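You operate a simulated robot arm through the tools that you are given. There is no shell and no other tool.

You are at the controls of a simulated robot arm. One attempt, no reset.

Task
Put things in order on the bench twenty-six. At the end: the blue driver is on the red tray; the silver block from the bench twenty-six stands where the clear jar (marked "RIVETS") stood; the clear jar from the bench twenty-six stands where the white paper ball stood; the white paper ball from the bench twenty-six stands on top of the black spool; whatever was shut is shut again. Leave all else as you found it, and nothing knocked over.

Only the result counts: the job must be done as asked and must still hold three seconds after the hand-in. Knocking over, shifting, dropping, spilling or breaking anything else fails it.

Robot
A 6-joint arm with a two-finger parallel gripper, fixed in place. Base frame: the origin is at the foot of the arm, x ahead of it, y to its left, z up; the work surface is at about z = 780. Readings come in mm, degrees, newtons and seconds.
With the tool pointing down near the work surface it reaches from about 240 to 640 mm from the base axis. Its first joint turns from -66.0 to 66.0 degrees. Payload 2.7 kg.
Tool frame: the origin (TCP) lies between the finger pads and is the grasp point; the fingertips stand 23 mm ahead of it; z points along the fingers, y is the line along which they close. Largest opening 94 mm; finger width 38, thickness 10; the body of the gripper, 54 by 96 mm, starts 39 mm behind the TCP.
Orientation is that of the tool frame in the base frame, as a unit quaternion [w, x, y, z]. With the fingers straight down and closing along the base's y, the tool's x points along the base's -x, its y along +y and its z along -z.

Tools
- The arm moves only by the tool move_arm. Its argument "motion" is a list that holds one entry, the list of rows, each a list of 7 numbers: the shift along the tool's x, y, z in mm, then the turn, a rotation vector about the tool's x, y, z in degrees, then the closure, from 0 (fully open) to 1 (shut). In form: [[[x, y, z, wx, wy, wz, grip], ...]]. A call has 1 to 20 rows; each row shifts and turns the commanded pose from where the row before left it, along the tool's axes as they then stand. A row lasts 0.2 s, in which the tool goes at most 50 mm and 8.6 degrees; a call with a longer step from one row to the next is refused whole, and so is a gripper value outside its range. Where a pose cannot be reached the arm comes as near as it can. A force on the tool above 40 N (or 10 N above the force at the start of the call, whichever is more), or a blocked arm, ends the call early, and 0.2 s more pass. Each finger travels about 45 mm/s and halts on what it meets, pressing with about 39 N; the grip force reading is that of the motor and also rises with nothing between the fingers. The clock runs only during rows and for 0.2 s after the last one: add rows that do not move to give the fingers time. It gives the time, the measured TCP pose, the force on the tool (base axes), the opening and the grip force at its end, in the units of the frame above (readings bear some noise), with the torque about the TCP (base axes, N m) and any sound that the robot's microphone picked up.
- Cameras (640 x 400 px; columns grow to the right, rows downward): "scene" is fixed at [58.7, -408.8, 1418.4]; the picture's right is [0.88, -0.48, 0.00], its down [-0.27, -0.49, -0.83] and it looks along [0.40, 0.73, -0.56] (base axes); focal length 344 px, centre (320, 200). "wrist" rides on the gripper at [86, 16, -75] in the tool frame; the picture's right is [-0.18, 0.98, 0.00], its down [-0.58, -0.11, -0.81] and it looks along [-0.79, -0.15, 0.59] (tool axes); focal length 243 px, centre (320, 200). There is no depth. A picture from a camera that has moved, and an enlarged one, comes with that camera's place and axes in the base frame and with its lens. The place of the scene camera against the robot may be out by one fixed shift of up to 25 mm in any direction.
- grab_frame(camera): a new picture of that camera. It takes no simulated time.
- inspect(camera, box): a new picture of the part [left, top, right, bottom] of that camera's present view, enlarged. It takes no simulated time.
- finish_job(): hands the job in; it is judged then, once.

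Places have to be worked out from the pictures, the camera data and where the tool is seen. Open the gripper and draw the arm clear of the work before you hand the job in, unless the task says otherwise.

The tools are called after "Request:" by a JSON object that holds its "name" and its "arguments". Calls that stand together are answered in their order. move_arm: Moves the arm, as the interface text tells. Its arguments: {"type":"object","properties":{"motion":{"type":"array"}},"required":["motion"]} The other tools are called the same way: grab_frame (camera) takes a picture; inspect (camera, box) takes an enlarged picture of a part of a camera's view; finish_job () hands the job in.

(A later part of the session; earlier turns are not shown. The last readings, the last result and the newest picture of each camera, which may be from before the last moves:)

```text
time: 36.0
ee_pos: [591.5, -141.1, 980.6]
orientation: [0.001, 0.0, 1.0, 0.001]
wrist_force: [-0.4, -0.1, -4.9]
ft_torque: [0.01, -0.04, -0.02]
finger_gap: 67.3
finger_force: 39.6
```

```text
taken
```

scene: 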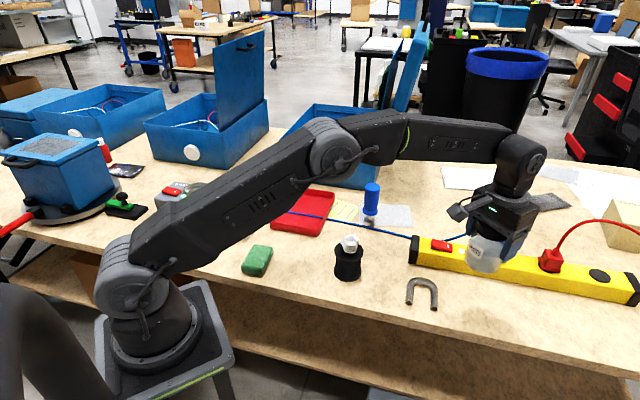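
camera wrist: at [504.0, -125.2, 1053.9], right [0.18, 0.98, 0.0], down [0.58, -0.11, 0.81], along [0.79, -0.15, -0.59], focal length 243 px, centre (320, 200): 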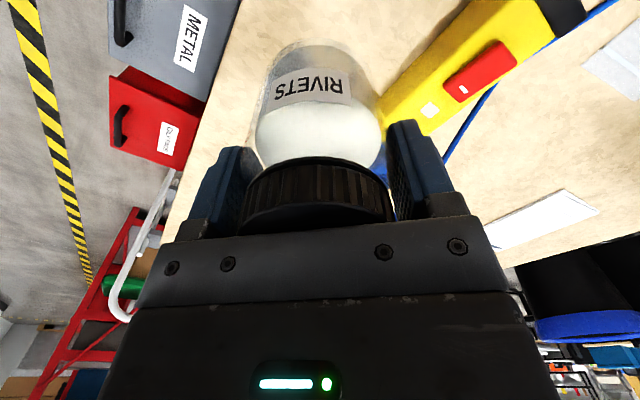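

The jar is above the target; relative to where the ball was gripped it is about 1 mm off in y. I correct this and lower to z≈850.

Request:
{"name": "move_arm", "arguments": {"motion": [[[0, 1.2, 15, 0, 0, 0, 0.34], [0, 0, 30, 0, 0, 0, 0.34], [0, 0, 30, 0, 0, 0, 0.34], [0, 0, 25, 0, 0, 0, 0.34], [0, 0, 18, 0, 0, 0, 0.34], [0, 0, 12, 0, 0, 0, 0.34], [0, 0, 0, 0, 0, 0, 0.34], [0, 0, 0, 0, 0, 0, 0.34]]]}}

Request:
{"name": "grab_frame", "arguments": {"camera": "wrist"}}

Request:
{"name": "inspect", "arguments": {"camera": "scene", "box": [400, 220, 540, 320]}}

```text
time: 37.8
ee_pos: [590.4, -139.2, 848.0]
orientation: [0.0, -0.001, 1.0, 0.001]
wrist_force: [-1.3, 0.4, -4.5]
ft_torque: [0.0, -0.03, 0.01]
finger_gap: 67.4
finger_force: 38.8
```

```text
taken
camera wrist: at [502.9, -123.7, 921.4], right [0.18, 0.98, 0.0], down [0.58, -0.11, 0.81], along [0.79, -0.15, -0.59], focal length 243 px, centre (320, 200)
```

wrist: 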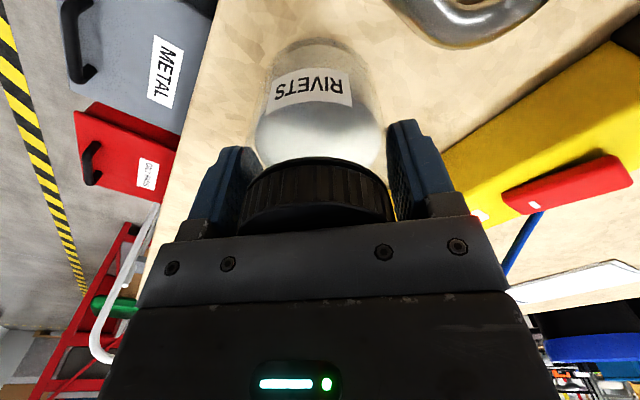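

```text
4.00 times, centred on (470, 270) of scene
camera zoom: at [58.8, -408.9, 1418.4], right [0.88, -0.48, 0.0], down [-0.27, -0.49, -0.83], along [0.4, 0.73, -0.56], focal length 1375 px, centre (-280, -80)
```

zoom: 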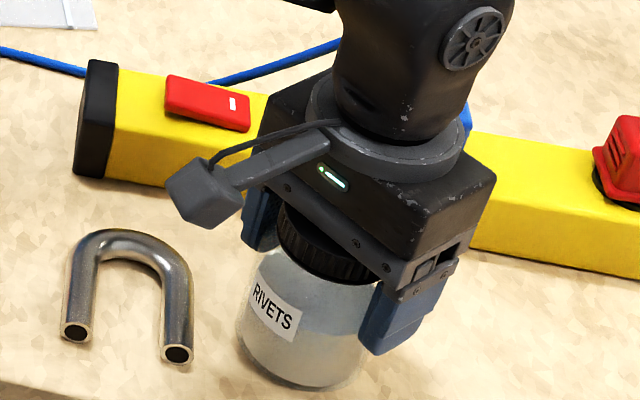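

The jar hangs just above the table at the target, clear of the horseshoe. I lower in small steps and watch for the weight to come off.

Request:
{"name": "move_arm", "arguments": {"motion": [[[0, 0, 1.5, 0, 0, 0, 0.34], [0, 0, 1, 0, 0, 0, 0.34], [0, 0, 1, 0, 0, 0, 0.34], [0, 0, 0, 0, 0, 0, 0.34]]]}}

```text
time: 38.8
ee_pos: [590.5, -139.2, 845.3]
orientation: [0.002, 0.0, 1.0, 0.001]
wrist_force: [-0.4, -0.9, -4.1]
ft_torque: [-0.03, -0.02, 0.02]
finger_gap: 67.3
finger_force: 38.6
```

The weight is still on the gripper at z≈845, so there is no contact yet. I lower a little further.

Request:
{"name": "move_arm", "arguments": {"motion": [[[0, 0, 1, 0, 0, 0, 0.34], [0, 0, 0.7, 0, 0, 0, 0.34], [0, 0, 0, 0, 0, 0, 0.34]]]}}

```text
time: 39.6
ee_pos: [591.4, -139.1, 843.5]
orientation: [0.001, 0.0, 1.0, 0.001]
wrist_force: [-0.3, -1.1, -3.6]
ft_torque: [-0.02, -0.03, -0.05]
finger_gap: 67.4
finger_force: 39.0
```

The force is still -3.6 N, so the bottom is near or barely touching. I go down another 1 mm.

Request:
{"name": "move_arm", "arguments": {"motion": [[[0, 0, 0.6, 0, 0, 0, 0.34], [0, 0, 0.5, 0, 0, 0, 0.34], [0, 0, 0, 0, 0, 0, 0.34]]]}}

```text
time: 40.4
ee_pos: [591.1, -139.8, 844.3]
orientation: [0.001, 0.0, 1.0, 0.0]
wrist_force: [-1.6, -0.8, 2.7]
ft_torque: [-0.14, 0.04, -0.04]
finger_gap: 67.4
finger_force: 39.7
```

The reading has changed to +2.7 N, so the jar is standing on the table. I open the fingers gradually to release it.

Request:
{"name": "move_arm", "arguments": {"motion": [[[0, 0, 0, 0, 0, 0, 0.3], [0, 0, 0, 0, 0, 0, 0.27], [0, 0, 0, 0, 0, 0, 0.24], [0, 0, 0, 0, 0, 0, 0.18], [0, 0, 0, 0, 0, 0, 0.1], [0, 0, 0, 0, 0, 0, 0.0], [0, 0, 0, 0, 0, 0, 0.0]]]}}

Request:
{"name": "grab_frame", "arguments": {"camera": "wrist"}}

Request:
{"name": "inspect", "arguments": {"camera": "scene", "box": [400, 220, 540, 320]}}

```text
time: 42.0
ee_pos: [591.6, -139.1, 844.1]
orientation: [0.001, 0.0, 1.0, 0.001]
wrist_force: [0.0, -0.4, 0.7]
ft_torque: [-0.02, -0.06, 0.05]
finger_gap: 94.2
finger_force: 0.0
```

```text
taken
camera wrist: at [504.4, -123.1, 916.9], right [0.18, 0.98, 0.0], down [0.58, -0.11, 0.81], along [0.79, -0.15, -0.59], focal length 243 px, centre (320, 200)
```

wrist: 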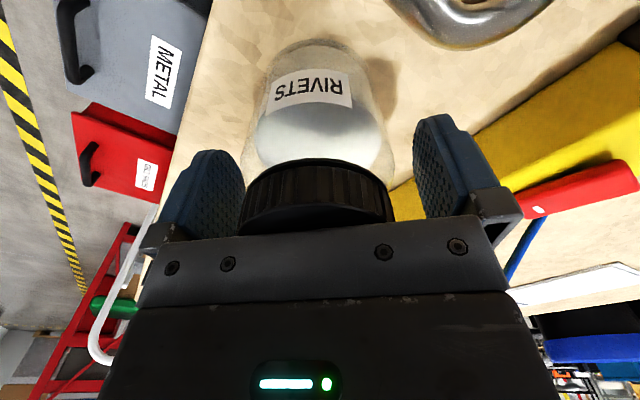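

```text
4.00 times, centred on (470, 270) of scene
camera zoom: at [58.7, -408.8, 1418.4], right [0.88, -0.48, 0.0], down [-0.27, -0.49, -0.83], along [0.4, 0.73, -0.56], focal length 1375 px, centre (-280, -80)
```

zoom: 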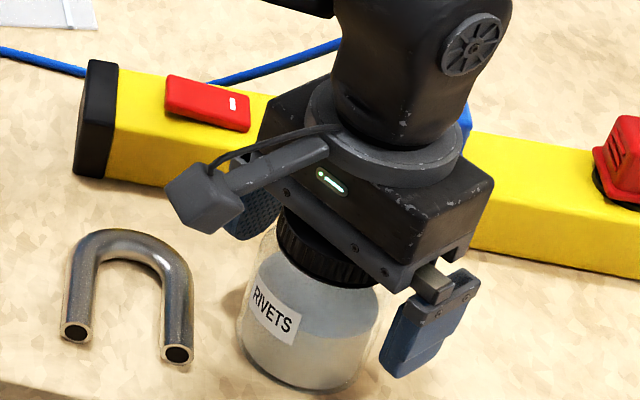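

The jar stands upright at the new place. I rise straight up to z≈975 and check its position.

Request:
{"name": "move_arm", "arguments": {"motion": [[[0, 0, -10, 0, 0, 0, 0], [0, 0, -25, 0, 0, 0, 0], [0, 0, -35, 0, 0, 0, 0], [0, 0, -35, 0, 0, 0, 0], [0, 0, -25, 0, 0, 0, 0], [0, 0, 0, 0, 0, 0, 0]]]}}

Request:
{"name": "grab_frame", "arguments": {"camera": "wrist"}}

Request:
{"name": "grab_frame", "arguments": {"camera": "scene"}}

```text
time: 43.4
ee_pos: [590.0, -137.8, 973.8]
orientation: [0.0, 0.0, 1.0, 0.001]
wrist_force: [-0.7, -0.3, 0.3]
ft_torque: [-0.04, 0.02, 0.01]
finger_gap: 93.8
finger_force: 0.1
```

```text
taken
camera wrist: at [503.2, -121.5, 1047.1], right [0.18, 0.98, 0.0], down [0.58, -0.11, 0.81], along [0.79, -0.15, -0.59], focal length 243 px, centre (320, 200)
```

wrist: 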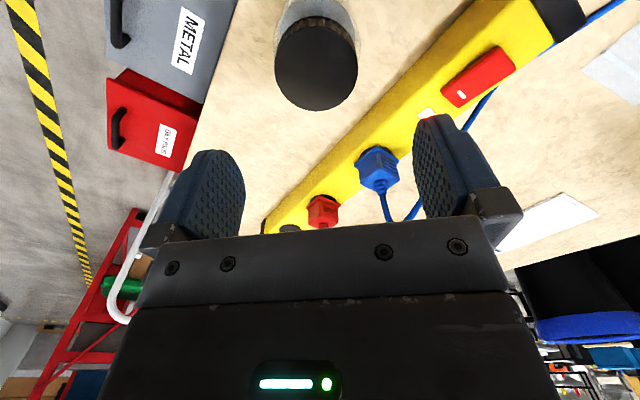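

```text
taken
```

scene: 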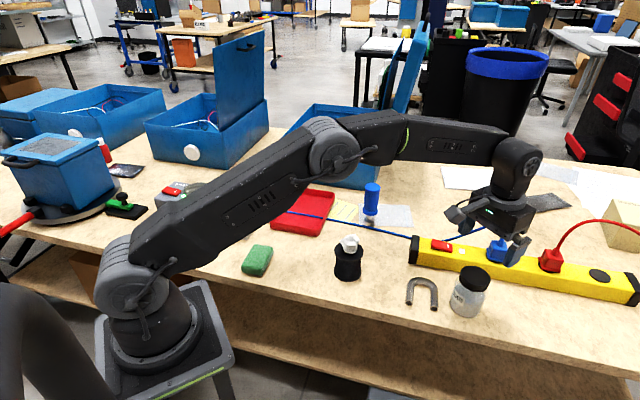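

The jar is confirmed at (588.5,-140), upright. The block's edges give a size of about 52×41×38 mm, aligned with the bench and centred near (233,344). I raise the tool, travel to a hover short of the block and turn 45°.

Request:
{"name": "move_arm", "arguments": {"motion": [[[0, 0, -26, 0, 0, 0, 0], [14, 16, 0, 0, 0, 0, 0], [28.1, 31.8, 0, 0, 0, 0, 0], [28.1, 31.8, 0, 0, 0, 0, 0], [28.1, 31.8, 0, 0, 0, 0, 0], [28.1, 31.8, 0, 0, 0, 0, 0], [28.1, 31.8, 0, 0, 0, 0, 0], [28.1, 31.8, 0, 0, 0, 0, 0], [28.1, 31.8, 0, 0, 0, 0, 0], [28.1, 31.8, 0, 0, 0, 0, 0], [28.1, 31.8, 0, 0, 0, 0, 0], [28.1, 31.8, 0, 0, 0, 0, 0], [28.1, 31.8, 0, 0, 0, 0, 0], [28.1, 31.8, 0, 0, 0, 0, 0], [28.1, 31.8, 0, 0, 0, 0, 0], [14, 16, 0, 0, 0, 0, 0], [0, 0, 0, 0, 0, 0, 0]]]}}

Request:
{"name": "move_arm", "arguments": {"motion": [[[0, 0, 5, 0, 0, -8, 0], [0, 0, 5, 0, 0, -8, 0], [0, 0, 5, 0, 0, -8, 0], [0, 0, 5, 0, 0, -8, 0], [0, 0, 5, 0, 0, -8, 0], [0, 0, 5, 0, 0, -5, 0], [0, 0, 0, 0, 0, 0, 0.2], [0, 0, 0, 0, 0, 0, 0.2]]]}}

Request:
{"name": "grab_frame", "arguments": {"camera": "wrist"}}

Request:
{"name": "grab_frame", "arguments": {"camera": "scene"}}

```text
time: 47.0
ee_pos: [203.4, 301.4, 999.4]
orientation: [0.0, 0.001, 1.0, 0.001]
wrist_force: [0.2, 0.3, 0.1]
ft_torque: [0.04, -0.01, 0.0]
finger_gap: 94.0
finger_force: 0.0
out of reach, approached as far as the arm can: row 16
```

```text
time: 48.8
ee_pos: [203.3, 302.6, 969.6]
orientation: [0.0, -0.384, 0.923, 0.001]
wrist_force: [-0.2, -0.5, -0.5]
ft_torque: [-0.01, -0.01, -0.01]
finger_gap: 75.2
finger_force: 0.0
```

```text
taken
camera wrist: at [131.0, 251.9, 1042.7], right [-0.57, 0.82, 0.0], down [0.49, 0.33, 0.81], along [0.66, 0.46, -0.59], focal length 243 px, centre (320, 200)
```

wrist: 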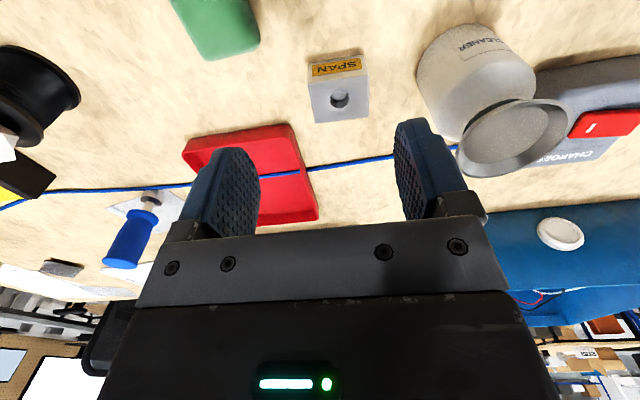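

```text
taken
```

scene: 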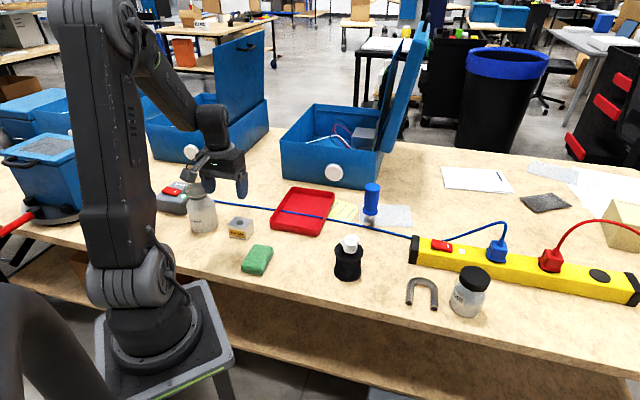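

The block is visible at about (338,88). I enlarge the view to measure its corners, orientation and the distance to the CLEANER bottle.

Request:
{"name": "inspect", "arguments": {"camera": "wrist", "box": [280, 30, 400, 130]}}

Request:
{"name": "inspect", "arguments": {"camera": "wrist", "box": [290, 0, 590, 188]}}

```text
4.00 times, centred on (340, 80) of wrist
camera zoom: at [131.0, 251.9, 1042.7], right [-0.57, 0.82, 0.0], down [0.49, 0.33, 0.81], along [0.66, 0.46, -0.59], focal length 970 px, centre (240, 680)
```

zoom: 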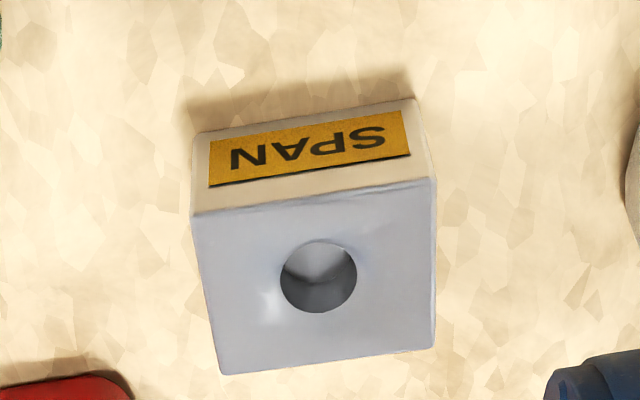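

```text
2.13 times, centred on (440, 94) of wrist
camera zoom: at [131.0, 251.9, 1042.7], right [-0.57, 0.82, 0.0], down [0.49, 0.33, 0.81], along [0.66, 0.46, -0.59], focal length 516 px, centre (65, 426)
```

zoom: 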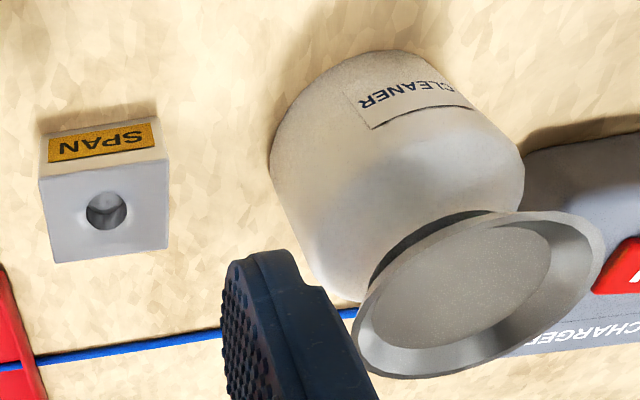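

The top-face corners put the block's centre at about (233,346.5), the 57 mm side about 1.5° off the tool axis, and the top at z≈820. I align over it, turn 1.5° and go down to z≈880 for a check.

Request:
{"name": "move_arm", "arguments": {"motion": [[[-18, 3.4, 0, 0, 0, 0, 0.2], [-18, 3.4, 0, 0, 0, 0, 0.2], [-16.7, 3.3, 0, 0, 0, 0, 0.2], [0, 0, 20, 0, 0, 1.5, 0.2], [0, 0, 30, 0, 0, 0, 0.2], [0, 0, 25, 0, 0, 0, 0.2], [0, 0, 15, 0, 0, 0, 0.2], [0, 0, 0, 0, 0, 0, 0.2], [0, 0, 0, 0, 0, 0, 0.2]]]}}

Request:
{"name": "grab_frame", "arguments": {"camera": "wrist"}}

Request:
{"name": "inspect", "arguments": {"camera": "scene", "box": [160, 120, 320, 250]}}

```text
time: 50.8
ee_pos: [232.5, 345.3, 878.0]
orientation: [0.001, -0.371, 0.929, 0.0]
wrist_force: [-0.3, -0.2, -0.1]
ft_torque: [0.0, 0.02, -0.03]
finger_gap: 75.2
finger_force: 0.1
```

```text
taken
camera wrist: at [158.2, 298.7, 951.8], right [-0.54, 0.84, 0.0], down [0.49, 0.32, 0.81], along [0.68, 0.44, -0.59], focal length 243 px, centre (320, 200)
```

wrist: 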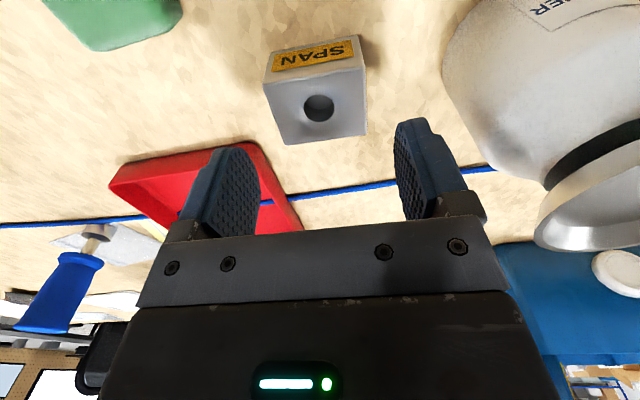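

```text
3.08 times, centred on (240, 185) of scene
camera zoom: at [58.7, -408.8, 1418.4], right [0.88, -0.48, 0.0], down [-0.27, -0.49, -0.83], along [0.4, 0.73, -0.56], focal length 1057 px, centre (566, 246)
```

zoom: 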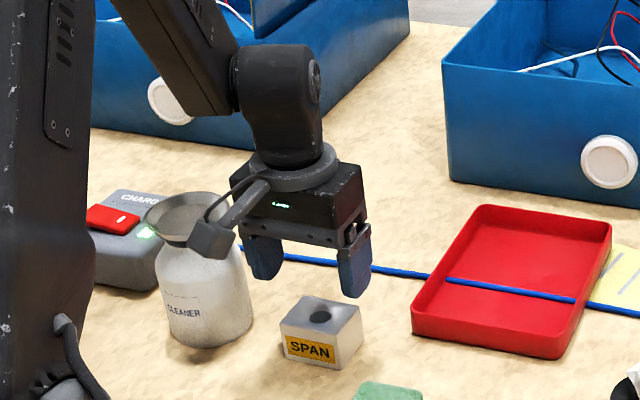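

The block's hole lies directly under the TCP (within 1 mm). I zoom once more to check the rotation match before descending.

Request:
{"name": "inspect", "arguments": {"camera": "wrist", "box": [240, 20, 400, 160]}}

```text
2.86 times, centred on (320, 90) of wrist
camera zoom: at [158.2, 298.7, 951.8], right [-0.54, 0.84, 0.0], down [0.49, 0.32, 0.81], along [0.68, 0.44, -0.59], focal length 693 px, centre (320, 514)
```

zoom: 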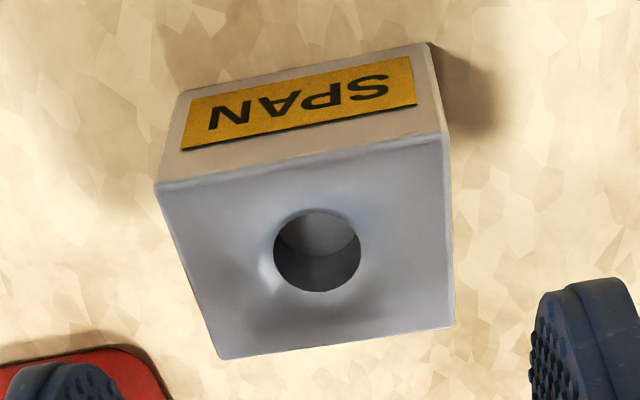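

The rotation matches within 1° and the centre is within 1.5 mm. I descend to z≈806 and close onto the 57 mm sides.

Request:
{"name": "move_arm", "arguments": {"motion": [[[-1.2, 0, 15, 0, 0, 0, 0.2], [0, 0, 22, 0, 0, 0, 0.2], [0, 0, 20, 0, 0, 0, 0.2], [0, 0, 10, 0, 0, 0, 0.2], [0, 0, 4.5, 0, 0, 0, 0.2], [0, 0, 0, 0, 0, 0, 0.2], [0, 0, 0, 0, 0, 0, 0.2]]]}}

Request:
{"name": "grab_frame", "arguments": {"camera": "wrist"}}

Request:
{"name": "inspect", "arguments": {"camera": "scene", "box": [160, 140, 320, 270]}}

```text
time: 52.4
ee_pos: [235.6, 347.3, 806.8]
orientation: [0.001, -0.371, 0.929, 0.001]
wrist_force: [0.1, 0.4, -0.2]
ft_torque: [0.01, -0.01, 0.01]
finger_gap: 75.2
finger_force: 0.1
```

```text
taken
camera wrist: at [160.3, 300.4, 880.2], right [-0.54, 0.84, 0.0], down [0.49, 0.32, 0.81], along [0.68, 0.44, -0.59], focal length 243 px, centre (320, 200)
```

wrist: 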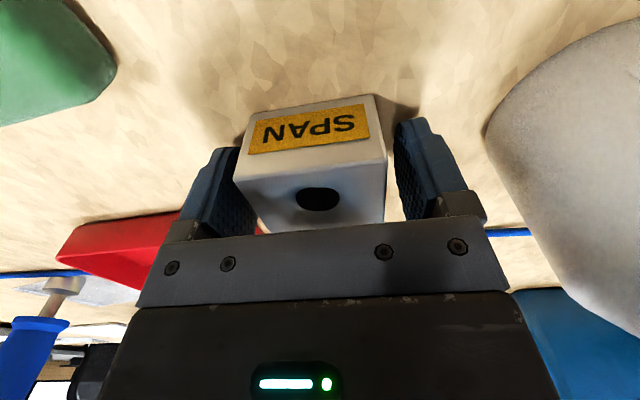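

```text
3.08 times, centred on (240, 205) of scene
camera zoom: at [58.7, -408.8, 1418.4], right [0.88, -0.48, 0.0], down [-0.27, -0.49, -0.83], along [0.4, 0.73, -0.56], focal length 1057 px, centre (566, 185)
```

zoom: 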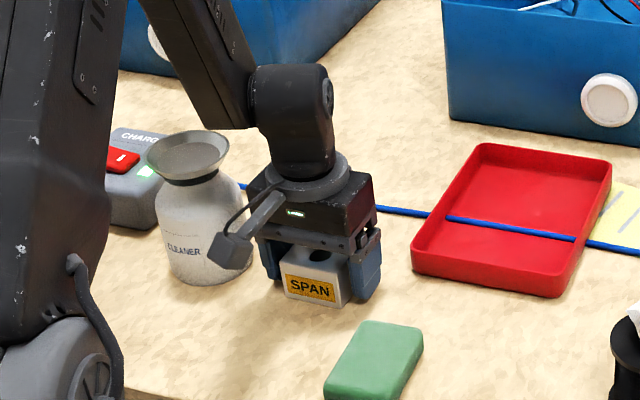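

The block is centred between the fingers. I close onto it.

Request:
{"name": "move_arm", "arguments": {"motion": [[[0, 0, 0, 0, 0, 0, 0.3], [0, 0, 0, 0, 0, 0, 0.36], [0, 0, 0, 0, 0, 0, 0.39], [0, 0, 0, 0, 0, 0, 0.42], [0, 0, 0, 0, 0, 0, 0.45], [0, 0, 0, 0, 0, 0, 0.45]]]}}

Request:
{"name": "move_arm", "arguments": {"motion": [[[0, 0, -4, 0, 0, 0, 0.45], [0, 0, -8, 0, 0, 0, 0.45], [0, 0, -10, 0, 0, 0, 0.45], [0, 0, 0, 0, 0, 0, 0.45]]]}}

Request:
{"name": "grab_frame", "arguments": {"camera": "wrist"}}

Request:
{"name": "inspect", "arguments": {"camera": "scene", "box": [160, 140, 320, 270]}}

```text
time: 53.8
ee_pos: [236.0, 349.4, 806.9]
orientation: [0.001, -0.37, 0.929, 0.0]
wrist_force: [0.4, -0.7, 0.9]
ft_torque: [0.0, 0.07, -0.03]
finger_gap: 57.8
finger_force: 39.3
```

```text
time: 54.8
ee_pos: [235.0, 348.3, 828.9]
orientation: [0.001, -0.371, 0.929, 0.0]
wrist_force: [1.1, -0.2, -3.4]
ft_torque: [-0.02, -0.02, 0.02]
finger_gap: 57.9
finger_force: 39.7
```

```text
taken
camera wrist: at [159.8, 300.2, 902.6], right [-0.54, 0.84, 0.0], down [0.5, 0.32, 0.81], along [0.68, 0.44, -0.59], focal length 243 px, centre (320, 200)
```

wrist: 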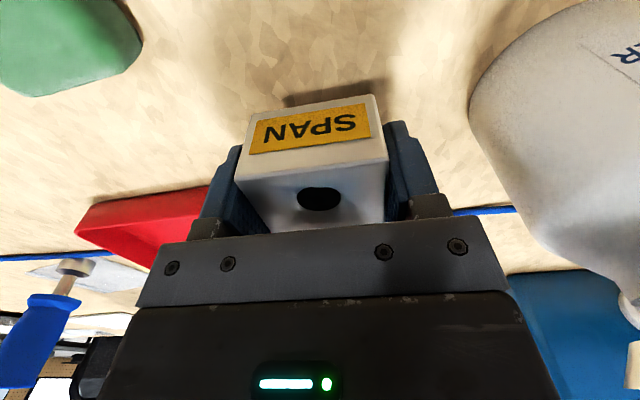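

```text
3.08 times, centred on (240, 205) of scene
camera zoom: at [58.7, -408.8, 1418.4], right [0.88, -0.48, 0.0], down [-0.27, -0.49, -0.83], along [0.4, 0.73, -0.56], focal length 1057 px, centre (566, 185)
```

zoom: 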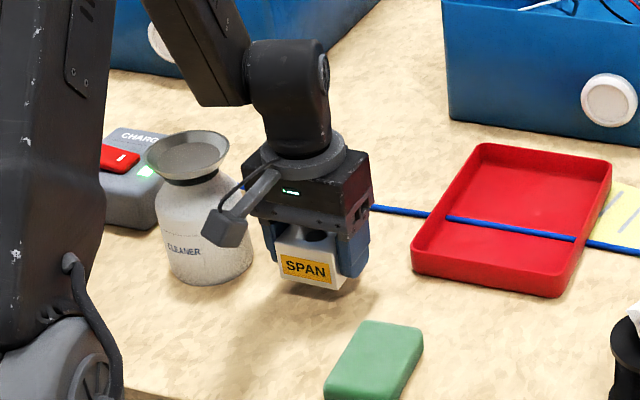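

The block is held level, weighing about 3.5 N. I raise it and carry it to above the jar's former place at about (351,520).

Request:
{"name": "move_arm", "arguments": {"motion": [[[0, 0, -25, 0, 0, 0, 0.45], [0, 0, -35, 0, 0, 0, 0.45], [0, 0, -30, 0, 0, 0, 0.45], [-15, 3.2, -10, 0, 0, 0, 0.45], [-33.95, 7.28, 0, 0, 0, 0, 0.45], [-33.95, 7.28, 0, 0, 0, 0, 0.45], [-33.95, 7.28, 0, 0, 0, 0, 0.45], [-33.95, 7.28, 0, 0, 0, 0, 0.45], [-33.95, 7.28, 0, 0, 0, 0, 0.45], [-18.95, 4.1, 0, 0, 0, 0, 0.45], [0, 0, 20, 0, 0, 0, 0.45], [0, 0, 25, 0, 0, 0, 0.45], [0, 0, 20, 0, 0, 0, 0.45], [0, 0, 0, 0, 0, 0, 0.45]]]}}

Request:
{"name": "grab_frame", "arguments": {"camera": "wrist"}}

Request:
{"name": "grab_frame", "arguments": {"camera": "scene"}}

```text
time: 57.8
ee_pos: [352.8, 520.1, 863.8]
orientation: [0.001, -0.37, 0.929, 0.0]
wrist_force: [-0.4, -0.1, -1.9]
ft_torque: [-0.02, 0.02, -0.01]
finger_gap: 57.9
finger_force: 39.0
```

```text
taken
camera wrist: at [278.5, 471.9, 937.9], right [-0.54, 0.84, 0.0], down [0.5, 0.32, 0.81], along [0.68, 0.44, -0.59], focal length 243 px, centre (320, 200)
```

wrist: 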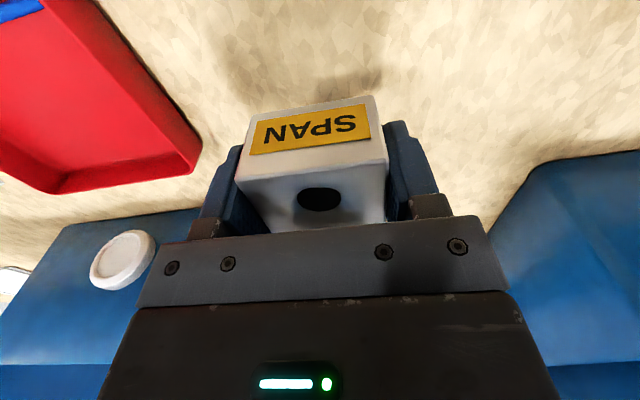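

```text
taken
```

scene: 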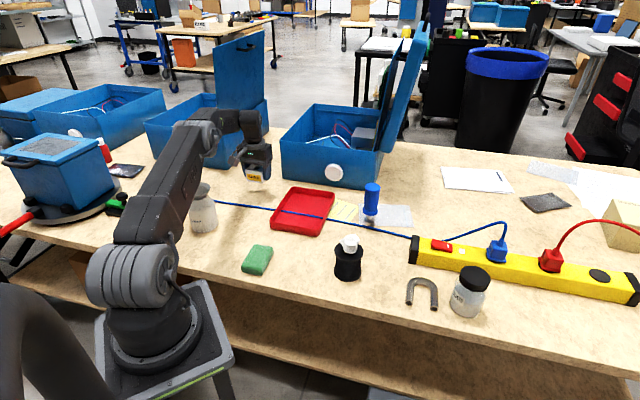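

The tool is at about (352,520), above the jar's old place. I lower to about z=811, then feel for contact.

Request:
{"name": "move_arm", "arguments": {"motion": [[[0, 0, 20, 0, 0, 0, 0.45], [0, 0, 20, 0, 0, 0, 0.45], [0, 0, 9, 0, 0, 0, 0.45], [0, 0, 4, 0, 0, 0, 0.45], [0, 0, 0, 0, 0, 0, 0.45], [0, 0, 0, 0, 0, 0, 0.45]]]}}

Request:
{"name": "move_arm", "arguments": {"motion": [[[0, 0, 1, 0, 0, 0, 0.45], [0, 0, 1, 0, 0, 0, 0.45], [0, 0, 0.7, 0, 0, 0, 0.45], [0, 0, 0, 0, 0, 0, 0.45]]]}}

```text
time: 59.2
ee_pos: [353.4, 520.0, 812.7]
orientation: [0.001, -0.371, 0.929, 0.0]
wrist_force: [0.5, 0.6, -1.8]
ft_torque: [0.0, 0.02, 0.02]
finger_gap: 58.2
finger_force: 39.1
```

```text
time: 60.2
ee_pos: [352.9, 519.9, 809.8]
orientation: [0.0, -0.37, 0.929, 0.001]
wrist_force: [-0.1, -0.1, -2.7]
ft_torque: [-0.01, 0.03, -0.01]
finger_gap: 57.9
finger_force: 38.9
```

No contact yet at z≈810. I continue in 0.7 mm steps.

Request:
{"name": "move_arm", "arguments": {"motion": [[[0, 0, 0.8, 0, 0, 0, 0.45], [0, 0, 0.7, 0, 0, 0, 0.45], [0, 0, 0, 0, 0, 0, 0.45]]]}}

Request:
{"name": "move_arm", "arguments": {"motion": [[[0, 0, 0.7, 0, 0, 0, 0.45], [0, 0, 0, 0, 0, 0, 0.45]]]}}

```text
time: 61.0
ee_pos: [353.9, 520.2, 808.1]
orientation: [0.002, -0.371, 0.929, 0.0]
wrist_force: [0.3, -0.6, -2.7]
ft_torque: [0.02, 0.02, 0.0]
finger_gap: 58.2
finger_force: 39.4
```

```text
time: 61.6
ee_pos: [353.1, 519.8, 808.1]
orientation: [0.0, -0.37, 0.929, 0.0]
wrist_force: [-1.1, 0.6, -2.6]
ft_torque: [0.03, -0.01, -0.01]
finger_gap: 58.1
finger_force: 38.8
```

The block still hangs free; it was gripped at z≈806.8, so about 1 mm remains. I step down further.

Request:
{"name": "move_arm", "arguments": {"motion": [[[0, 0, 0.7, 0, 0, 0, 0.45], [0, 0, 0, 0, 0, 0, 0.45]]]}}

Request:
{"name": "move_arm", "arguments": {"motion": [[[0, 0, 0.6, 0, 0, 0, 0.45], [0, 0, 0, 0, 0, 0, 0.45]]]}}

```text
time: 62.2
ee_pos: [352.8, 520.8, 807.8]
orientation: [0.001, -0.371, 0.929, 0.0]
wrist_force: [-0.2, -0.8, -0.3]
ft_torque: [0.06, 0.04, 0.04]
finger_gap: 57.8
finger_force: 39.2
```

```text
time: 62.8
ee_pos: [353.3, 520.5, 806.4]
orientation: [0.002, -0.371, 0.929, 0.0]
wrist_force: [0.0, -2.2, 4.5]
ft_torque: [-0.05, 0.21, 0.09]
finger_gap: 57.9
finger_force: 38.8
```

The force reads +4.5 N, so the block is on the table. I release it gradually.

Request:
{"name": "move_arm", "arguments": {"motion": [[[0, 0, 0, 0, 0, 0, 0.4], [0, 0, 0, 0, 0, 0, 0.37], [0, 0, 0, 0, 0, 0, 0.34], [0, 0, 0, 0, 0, 0, 0.28], [0, 0, 0, 0, 0, 0, 0.2], [0, 0, 0, 0, 0, 0, 0.1], [0, 0, 0, 0, 0, 0, 0.1]]]}}

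Request:
{"name": "grab_frame", "arguments": {"camera": "wrist"}}

Request:
{"name": "inspect", "arguments": {"camera": "scene", "box": [180, 130, 340, 250]}}

```text
time: 64.4
ee_pos: [352.7, 520.8, 806.2]
orientation: [0.0, -0.371, 0.929, 0.0]
wrist_force: [-0.8, 0.2, 0.4]
ft_torque: [-0.02, -0.01, 0.01]
finger_gap: 84.8
finger_force: 0.1
```

```text
taken
camera wrist: at [278.2, 472.2, 879.6], right [-0.54, 0.84, 0.0], down [0.49, 0.32, 0.81], along [0.68, 0.44, -0.59], focal length 243 px, centre (320, 200)
```

wrist: 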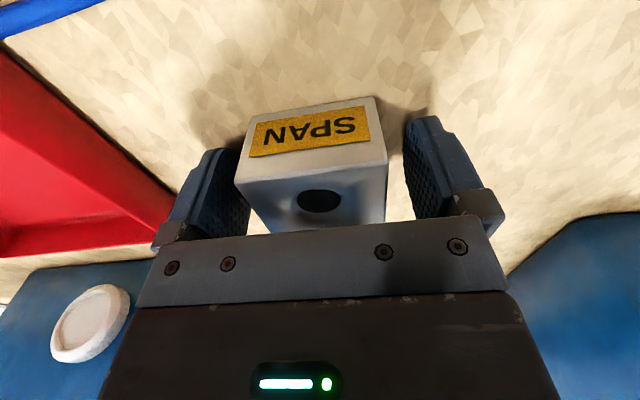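

```text
3.33 times, centred on (260, 190) of scene
camera zoom: at [58.7, -408.8, 1418.4], right [0.88, -0.48, 0.0], down [-0.27, -0.49, -0.83], along [0.4, 0.73, -0.56], focal length 1146 px, centre (520, 233)
```

zoom: 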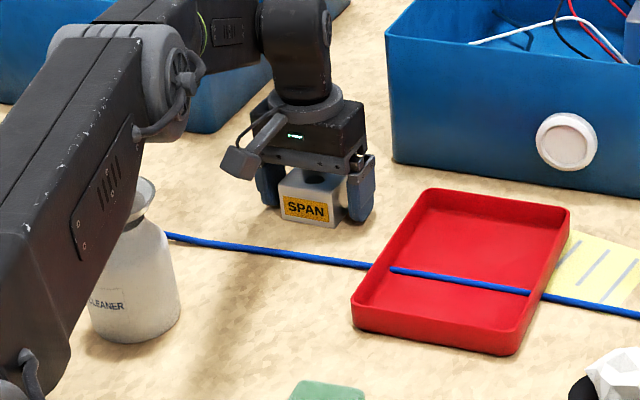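

The block stands free between the open fingers. I rise straight up and verify its place.

Request:
{"name": "move_arm", "arguments": {"motion": [[[0, 0, -10, 0, 0, 0, 0.05], [0, 0, -25, 0, 0, 0, 0], [0, 0, -35, 0, 0, 0, 0], [0, 0, -40, 0, 0, 0, 0], [0, 0, -30, 0, 0, 0, 0], [0, 0, 0, 0, 0, 0, 0]]]}}

Request:
{"name": "grab_frame", "arguments": {"camera": "wrist"}}

Request:
{"name": "grab_frame", "arguments": {"camera": "scene"}}

```text
time: 65.8
ee_pos: [353.8, 519.6, 945.8]
orientation: [0.001, -0.371, 0.929, 0.001]
wrist_force: [0.2, 1.1, 0.4]
ft_torque: [-0.01, -0.03, 0.0]
finger_gap: 94.0
finger_force: 0.1
```

```text
taken
camera wrist: at [278.3, 471.8, 1019.9], right [-0.54, 0.84, 0.0], down [0.5, 0.32, 0.81], along [0.68, 0.44, -0.59], focal length 243 px, centre (320, 200)
```

wrist: 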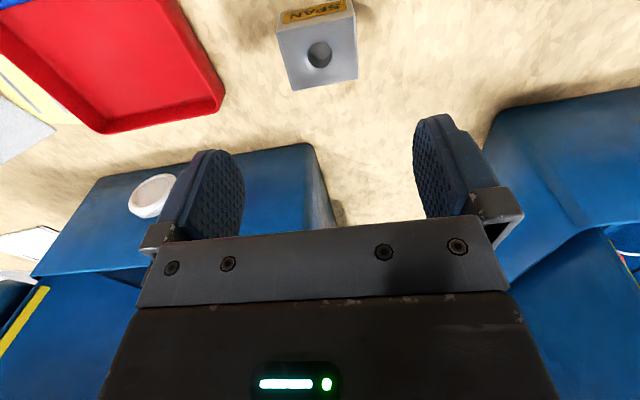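

```text
taken
```

scene: 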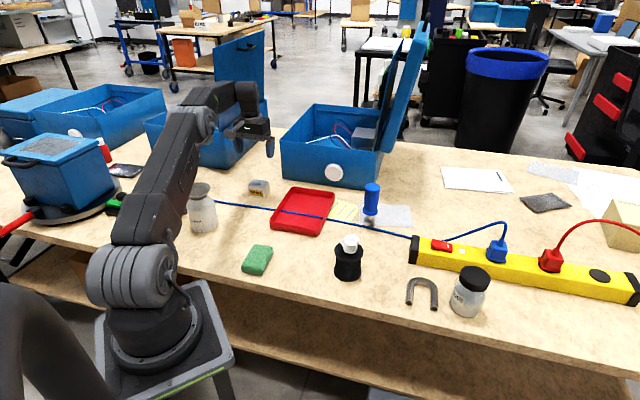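

The block's hole is at (350,518), which matches the jar's old place. Next is the driver: I move to a hover short of it at about (530,161,1000) and measure the driver and tray.

Request:
{"name": "move_arm", "arguments": {"motion": [[[6, -19, -10, 0, 0, 0, 0], [11.8, -38.2, -10, 0, 0, 0, 0], [11.8, -38.2, -10, 0, 0, 0, 0], [11.8, -38.2, -10, 0, 0, 0, 0], [11.8, -38.2, -10, 0, 0, 0, 0], [11.8, -38.2, -4, 0, 0, 0, 0], [11.8, -38.2, 0, 0, 0, 0, 0], [11.8, -38.2, 0, 0, 0, 0, 0], [11.8, -38.2, 0, 0, 0, 0, 0], [11.8, -38.2, 0, 0, 0, 0, 0], [6, -19, 0, 0, 0, 0, 0], [0, 0, 0, 0, 0, 0, 0], [0, 0, 0, 0, 0, 0, 0]]]}}

Request:
{"name": "grab_frame", "arguments": {"camera": "wrist"}}

Request:
{"name": "grab_frame", "arguments": {"camera": "scene"}}

```text
time: 68.6
ee_pos: [526.2, 163.3, 999.8]
orientation: [0.0, -0.371, 0.929, 0.0]
wrist_force: [1.1, 0.7, 0.3]
ft_torque: [0.0, 0.01, 0.0]
finger_gap: 94.0
finger_force: 0.1
```

```text
taken
camera wrist: at [453.0, 115.0, 1072.4], right [-0.54, 0.84, 0.0], down [0.49, 0.32, 0.81], along [0.68, 0.44, -0.59], focal length 243 px, centre (320, 200)
```

wrist: 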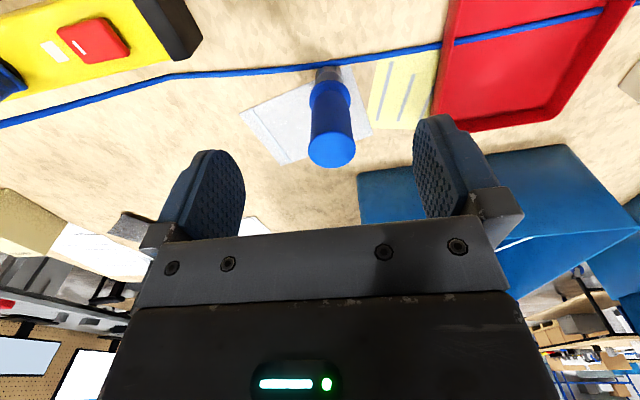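

```text
taken
```

scene: 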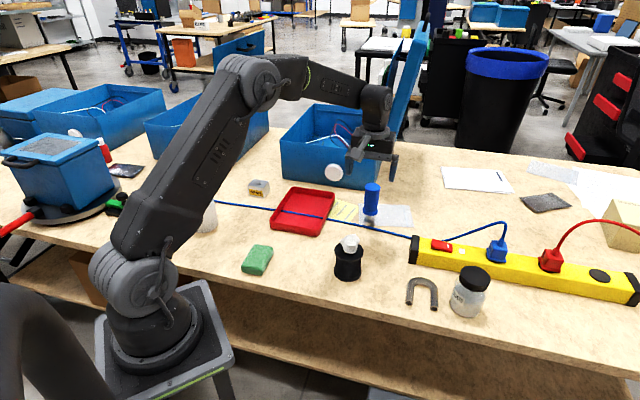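

The driver is visible ahead of the tool, with the tray to its left. I enlarge both to measure the driver's base, height and handle, and where the cable crosses the tray.

Request:
{"name": "inspect", "arguments": {"camera": "wrist", "box": [270, 50, 390, 180]}}

Request:
{"name": "inspect", "arguments": {"camera": "wrist", "box": [360, 0, 640, 175]}}

Request:
{"name": "inspect", "arguments": {"camera": "scene", "box": [340, 170, 410, 240]}}

Request:
{"name": "inspect", "arguments": {"camera": "scene", "box": [260, 175, 350, 245]}}

```text
3.08 times, centred on (330, 115) of wrist
camera zoom: at [453.0, 115.0, 1072.4], right [-0.54, 0.84, 0.0], down [0.49, 0.32, 0.81], along [0.68, 0.44, -0.59], focal length 746 px, centre (289, 462)
```

zoom: 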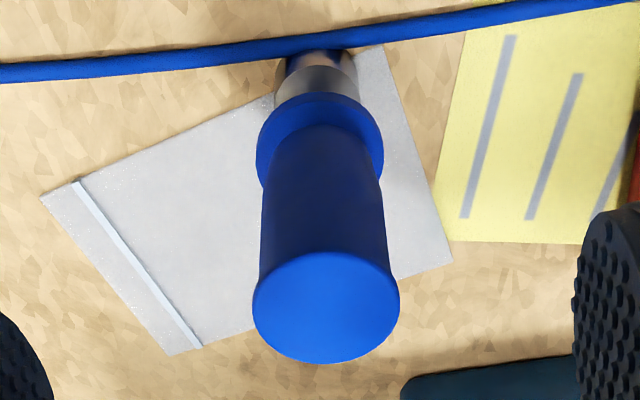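

```text
2.29 times, centred on (500, 88) of wrist
camera zoom: at [453.0, 115.0, 1072.4], right [-0.54, 0.84, 0.0], down [0.49, 0.32, 0.81], along [0.68, 0.44, -0.59], focal length 555 px, centre (-91, 457)
```

zoom: 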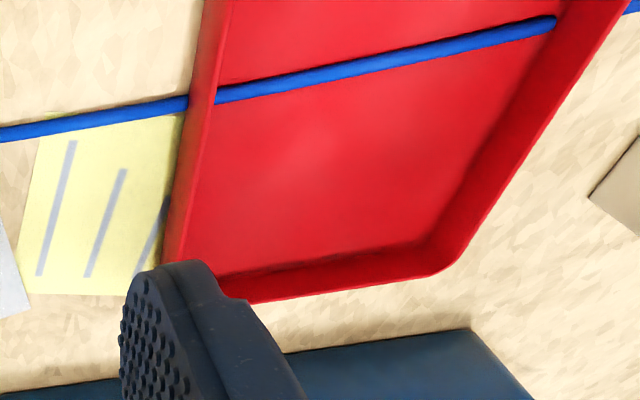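

```text
5.71 times, centred on (375, 205) of scene
camera zoom: at [58.7, -408.8, 1418.4], right [0.88, -0.48, 0.0], down [-0.27, -0.49, -0.83], along [0.4, 0.73, -0.56], focal length 1964 px, centre (6, 171)
```

zoom: 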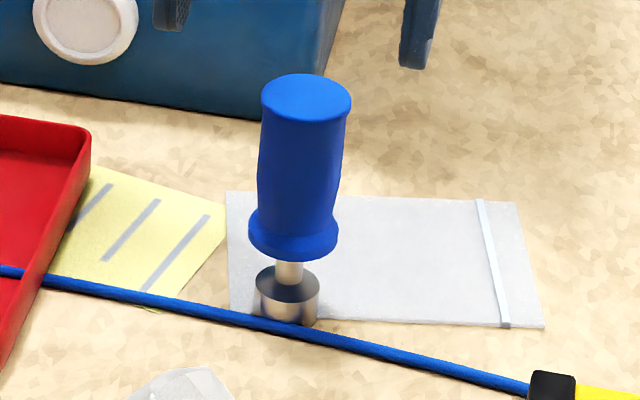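

```text
5.71 times, centred on (305, 210) of scene
camera zoom: at [58.7, -408.8, 1418.4], right [0.88, -0.48, 0.0], down [-0.27, -0.49, -0.83], along [0.4, 0.73, -0.56], focal length 1964 px, centre (406, 143)
```

zoom: 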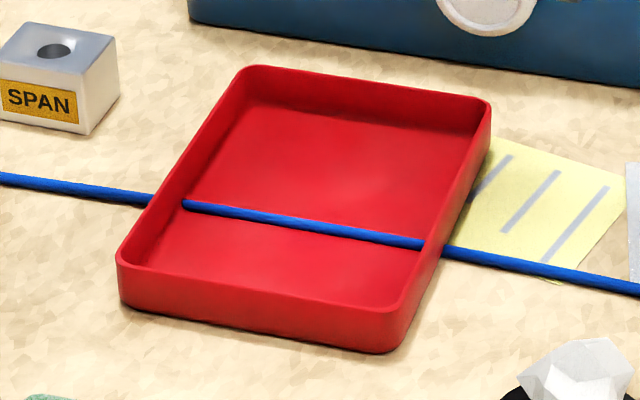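

The driver stands vertical with its axis at about (573,206), its top at z≈908 and a handle about 42 mm across. The tray area behind the cable is centred near (454,380). I move above the driver and go down to z≈945 to check alignment.

Request:
{"name": "move_arm", "arguments": {"motion": [[[-15, 0, 0, 0, 0, 0, 0.1], [-30, -0.5, 0, 0, 0, 0, 0.1], [-19.2, -0.4, 0, 0, 0, 0, 0.1], [0, 0, 20, 0, 0, 0, 0.1], [0, 0, 25, 0, 0, 0, 0.1], [0, 0, 10, 0, 0, 0, 0.1], [0, 0, 0, 0, 0, 0, 0.1], [0, 0, 0, 0, 0, 0, 0.1]]]}}

Request:
{"name": "grab_frame", "arguments": {"camera": "wrist"}}

Request:
{"name": "inspect", "arguments": {"camera": "scene", "box": [300, 120, 440, 250]}}

```text
time: 70.4
ee_pos: [576.8, 205.8, 944.7]
orientation: [0.0, -0.371, 0.929, 0.0]
wrist_force: [-0.1, -0.2, -0.8]
ft_torque: [0.01, -0.02, 0.01]
finger_gap: 84.4
finger_force: 0.0
```

```text
taken
camera wrist: at [502.1, 157.3, 1017.7], right [-0.54, 0.84, 0.0], down [0.5, 0.32, 0.81], along [0.68, 0.44, -0.59], focal length 243 px, centre (320, 200)
```

wrist: 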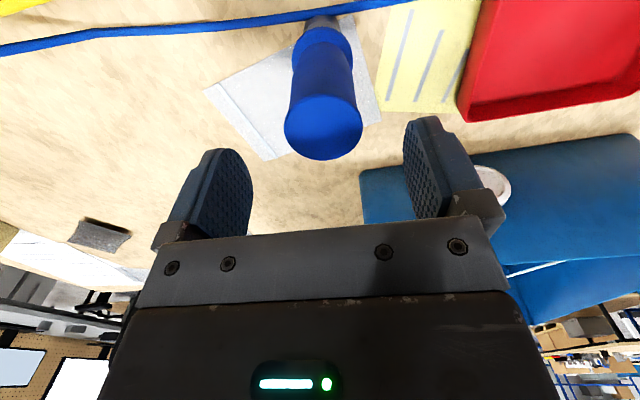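

```text
3.08 times, centred on (370, 185) of scene
camera zoom: at [58.7, -408.8, 1418.4], right [0.88, -0.48, 0.0], down [-0.27, -0.49, -0.83], along [0.4, 0.73, -0.56], focal length 1057 px, centre (166, 246)
```

zoom: 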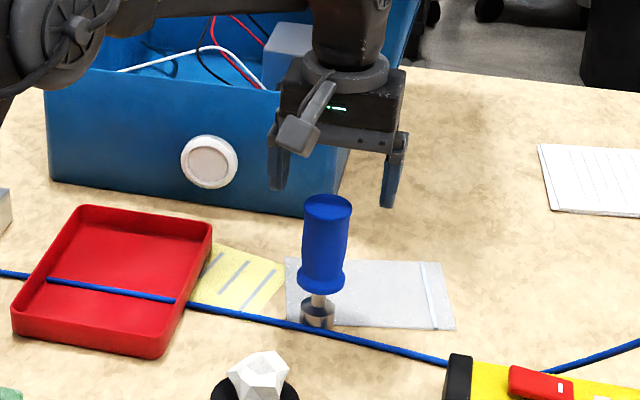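

The driver's top is about 2 mm off along tool y. I zoom in to confirm the driver's axis is vertical before descending around it.

Request:
{"name": "inspect", "arguments": {"camera": "wrist", "box": [260, 0, 390, 170]}}

Request:
{"name": "inspect", "arguments": {"camera": "scene", "box": [350, 170, 390, 240]}}

```text
2.35 times, centred on (325, 85) of wrist
camera zoom: at [502.1, 157.3, 1017.7], right [-0.54, 0.84, 0.0], down [0.5, 0.32, 0.81], along [0.68, 0.44, -0.59], focal length 571 px, centre (308, 471)
```

zoom: 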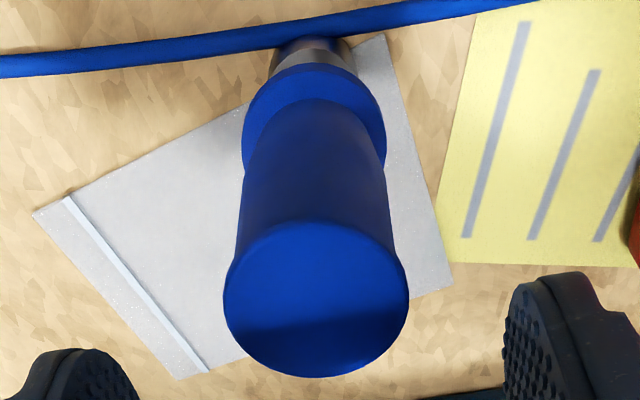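

```text
5.71 times, centred on (370, 205) of scene
camera zoom: at [58.7, -408.8, 1418.4], right [0.88, -0.48, 0.0], down [-0.27, -0.49, -0.83], along [0.4, 0.73, -0.56], focal length 1964 px, centre (34, 171)
```

zoom: 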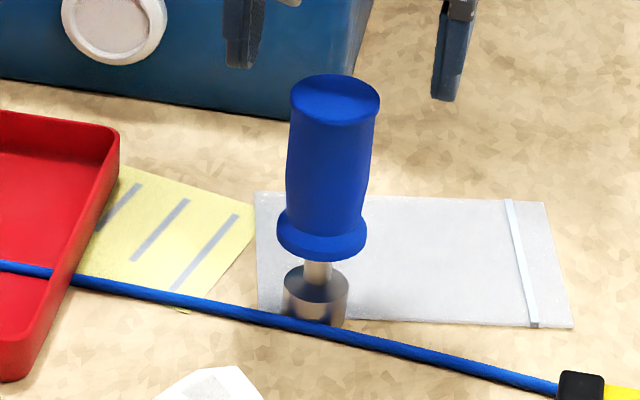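

The driver is vertical. I shift 2 mm, descend to z≈880 (keeping the palm above the handle top) and close on the handle.

Request:
{"name": "move_arm", "arguments": {"motion": [[[0.7, 2.0, 0, 0, 0, 0, 0.1], [0, 0, 20, 0, 0, 0, 0.1], [0, 0, 22, 0, 0, 0, 0.1], [0, 0, 15, 0, 0, 0, 0.1], [0, 0, 7, 0, 0, 0, 0.1], [0, 0, 0, 0, 0, 0, 0.1], [0, 0, 0, 0, 0, 0, 0.1]]]}}

Request:
{"name": "grab_frame", "arguments": {"camera": "wrist"}}

Request:
{"name": "inspect", "arguments": {"camera": "scene", "box": [300, 120, 440, 250]}}

```text
time: 72.0
ee_pos: [574.9, 207.9, 879.8]
orientation: [0.001, -0.37, 0.929, 0.0]
wrist_force: [-0.2, -0.4, -1.1]
ft_torque: [-0.01, 0.03, 0.01]
finger_gap: 84.6
finger_force: 0.0
```

```text
taken
camera wrist: at [500.5, 159.5, 953.8], right [-0.54, 0.84, 0.0], down [0.49, 0.32, 0.81], along [0.68, 0.44, -0.59], focal length 243 px, centre (320, 200)
```

wrist: 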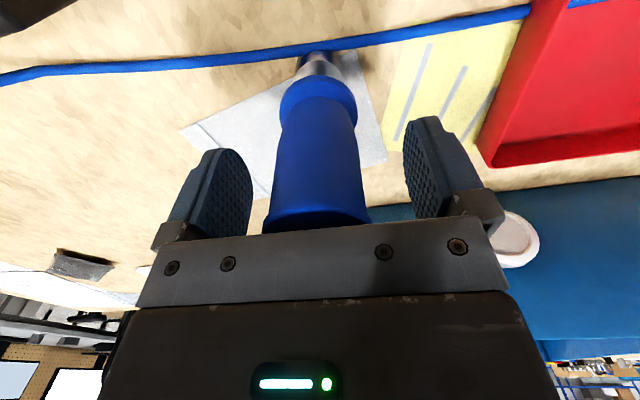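

```text
3.08 times, centred on (370, 185) of scene
camera zoom: at [58.7, -408.8, 1418.4], right [0.88, -0.48, 0.0], down [-0.27, -0.49, -0.83], along [0.4, 0.73, -0.56], focal length 1057 px, centre (166, 246)
```

zoom: 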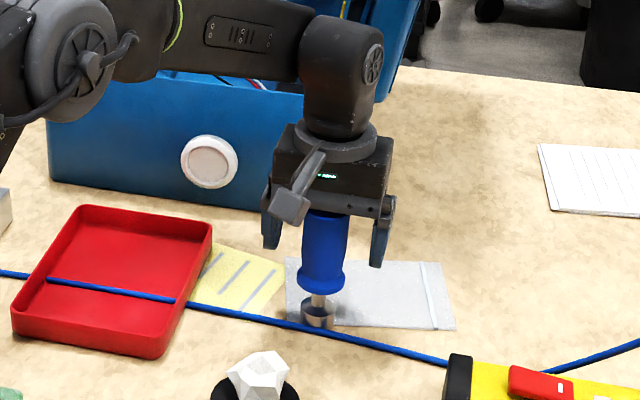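

The handle is centred between the fingers. I close gradually on it.

Request:
{"name": "move_arm", "arguments": {"motion": [[[0, 0, 0, 0, 0, 0, 0.25], [0, 0, 0, 0, 0, 0, 0.38], [0, 0, 0, 0, 0, 0, 0.46], [0, 0, 0, 0, 0, 0, 0.51], [0, 0, 0, 0, 0, 0, 0.54], [0, 0, 0, 0, 0, 0, 0.57], [0, 0, 0, 0, 0, 0, 0.6], [0, 0, 0, 0, 0, 0, 0.6]]]}}

Request:
{"name": "inspect", "arguments": {"camera": "scene", "box": [300, 120, 440, 250]}}

Request:
{"name": "grab_frame", "arguments": {"camera": "wrist"}}

```text
time: 73.8
ee_pos: [575.7, 207.0, 881.0]
orientation: [0.001, -0.37, 0.929, 0.0]
wrist_force: [-0.1, -0.9, -0.4]
ft_torque: [-0.02, 0.01, -0.01]
finger_gap: 39.0
finger_force: 38.8
```

```text
3.08 times, centred on (370, 185) of scene
camera zoom: at [58.7, -408.8, 1418.4], right [0.88, -0.48, 0.0], down [-0.27, -0.49, -0.83], along [0.4, 0.73, -0.56], focal length 1057 px, centre (166, 246)
```

zoom: 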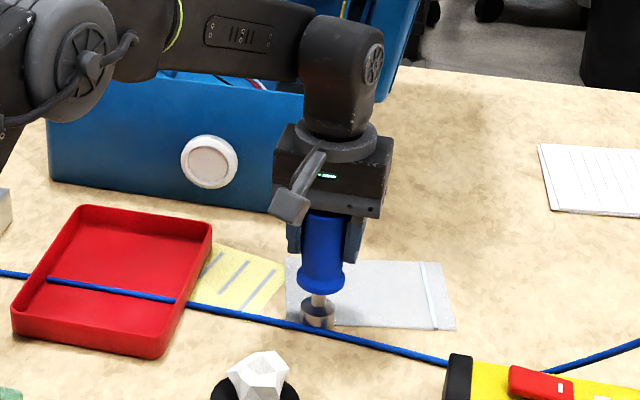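

```text
taken
camera wrist: at [500.6, 159.4, 954.0], right [-0.54, 0.84, 0.0], down [0.49, 0.32, 0.81], along [0.68, 0.44, -0.59], focal length 243 px, centre (320, 200)
```

wrist: 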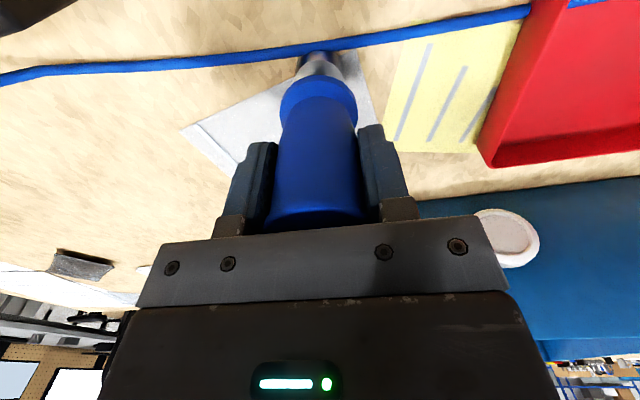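

The handle is gripped at 39 mm. I lift slowly and check that the base comes up cleanly and the cable stays put.

Request:
{"name": "move_arm", "arguments": {"motion": [[[0, 0, -2, 0, 0, 0, 0.63], [0, 0, -4, 0, 0, 0, 0.63], [0, 0, -8, 0, 0, 0, 0.63], [0, 0, -8, 0, 0, 0, 0.63], [0, 0, 0, 0, 0, 0, 0.63]]]}}

Request:
{"name": "inspect", "arguments": {"camera": "scene", "box": [300, 120, 440, 250]}}

Request:
{"name": "grab_frame", "arguments": {"camera": "wrist"}}

```text
time: 75.0
ee_pos: [574.4, 207.0, 901.8]
orientation: [0.0, -0.371, 0.929, 0.001]
wrist_force: [-0.5, -0.3, -0.7]
ft_torque: [0.0, -0.01, -0.01]
finger_gap: 39.0
finger_force: 39.2
```

```text
3.08 times, centred on (370, 185) of scene
camera zoom: at [58.7, -408.8, 1418.4], right [0.88, -0.48, 0.0], down [-0.27, -0.49, -0.83], along [0.4, 0.73, -0.56], focal length 1057 px, centre (166, 246)
```

zoom: 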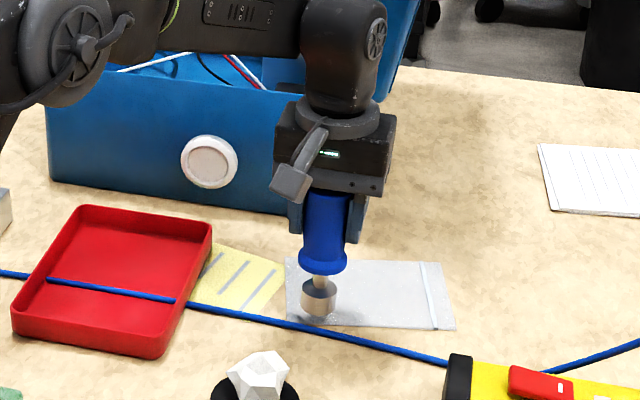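

```text
taken
camera wrist: at [500.0, 158.8, 976.0], right [-0.54, 0.84, 0.0], down [0.49, 0.32, 0.81], along [0.68, 0.44, -0.59], focal length 243 px, centre (320, 200)
```

wrist: 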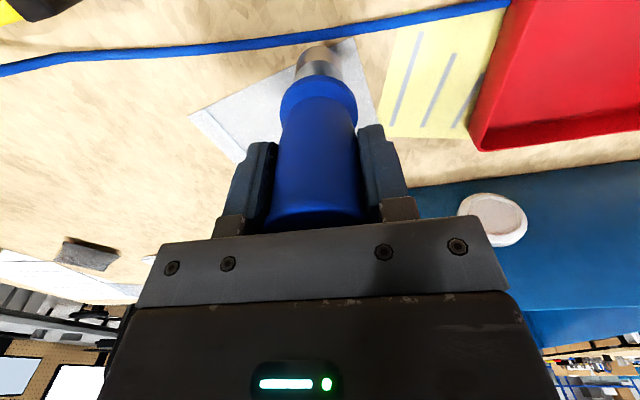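

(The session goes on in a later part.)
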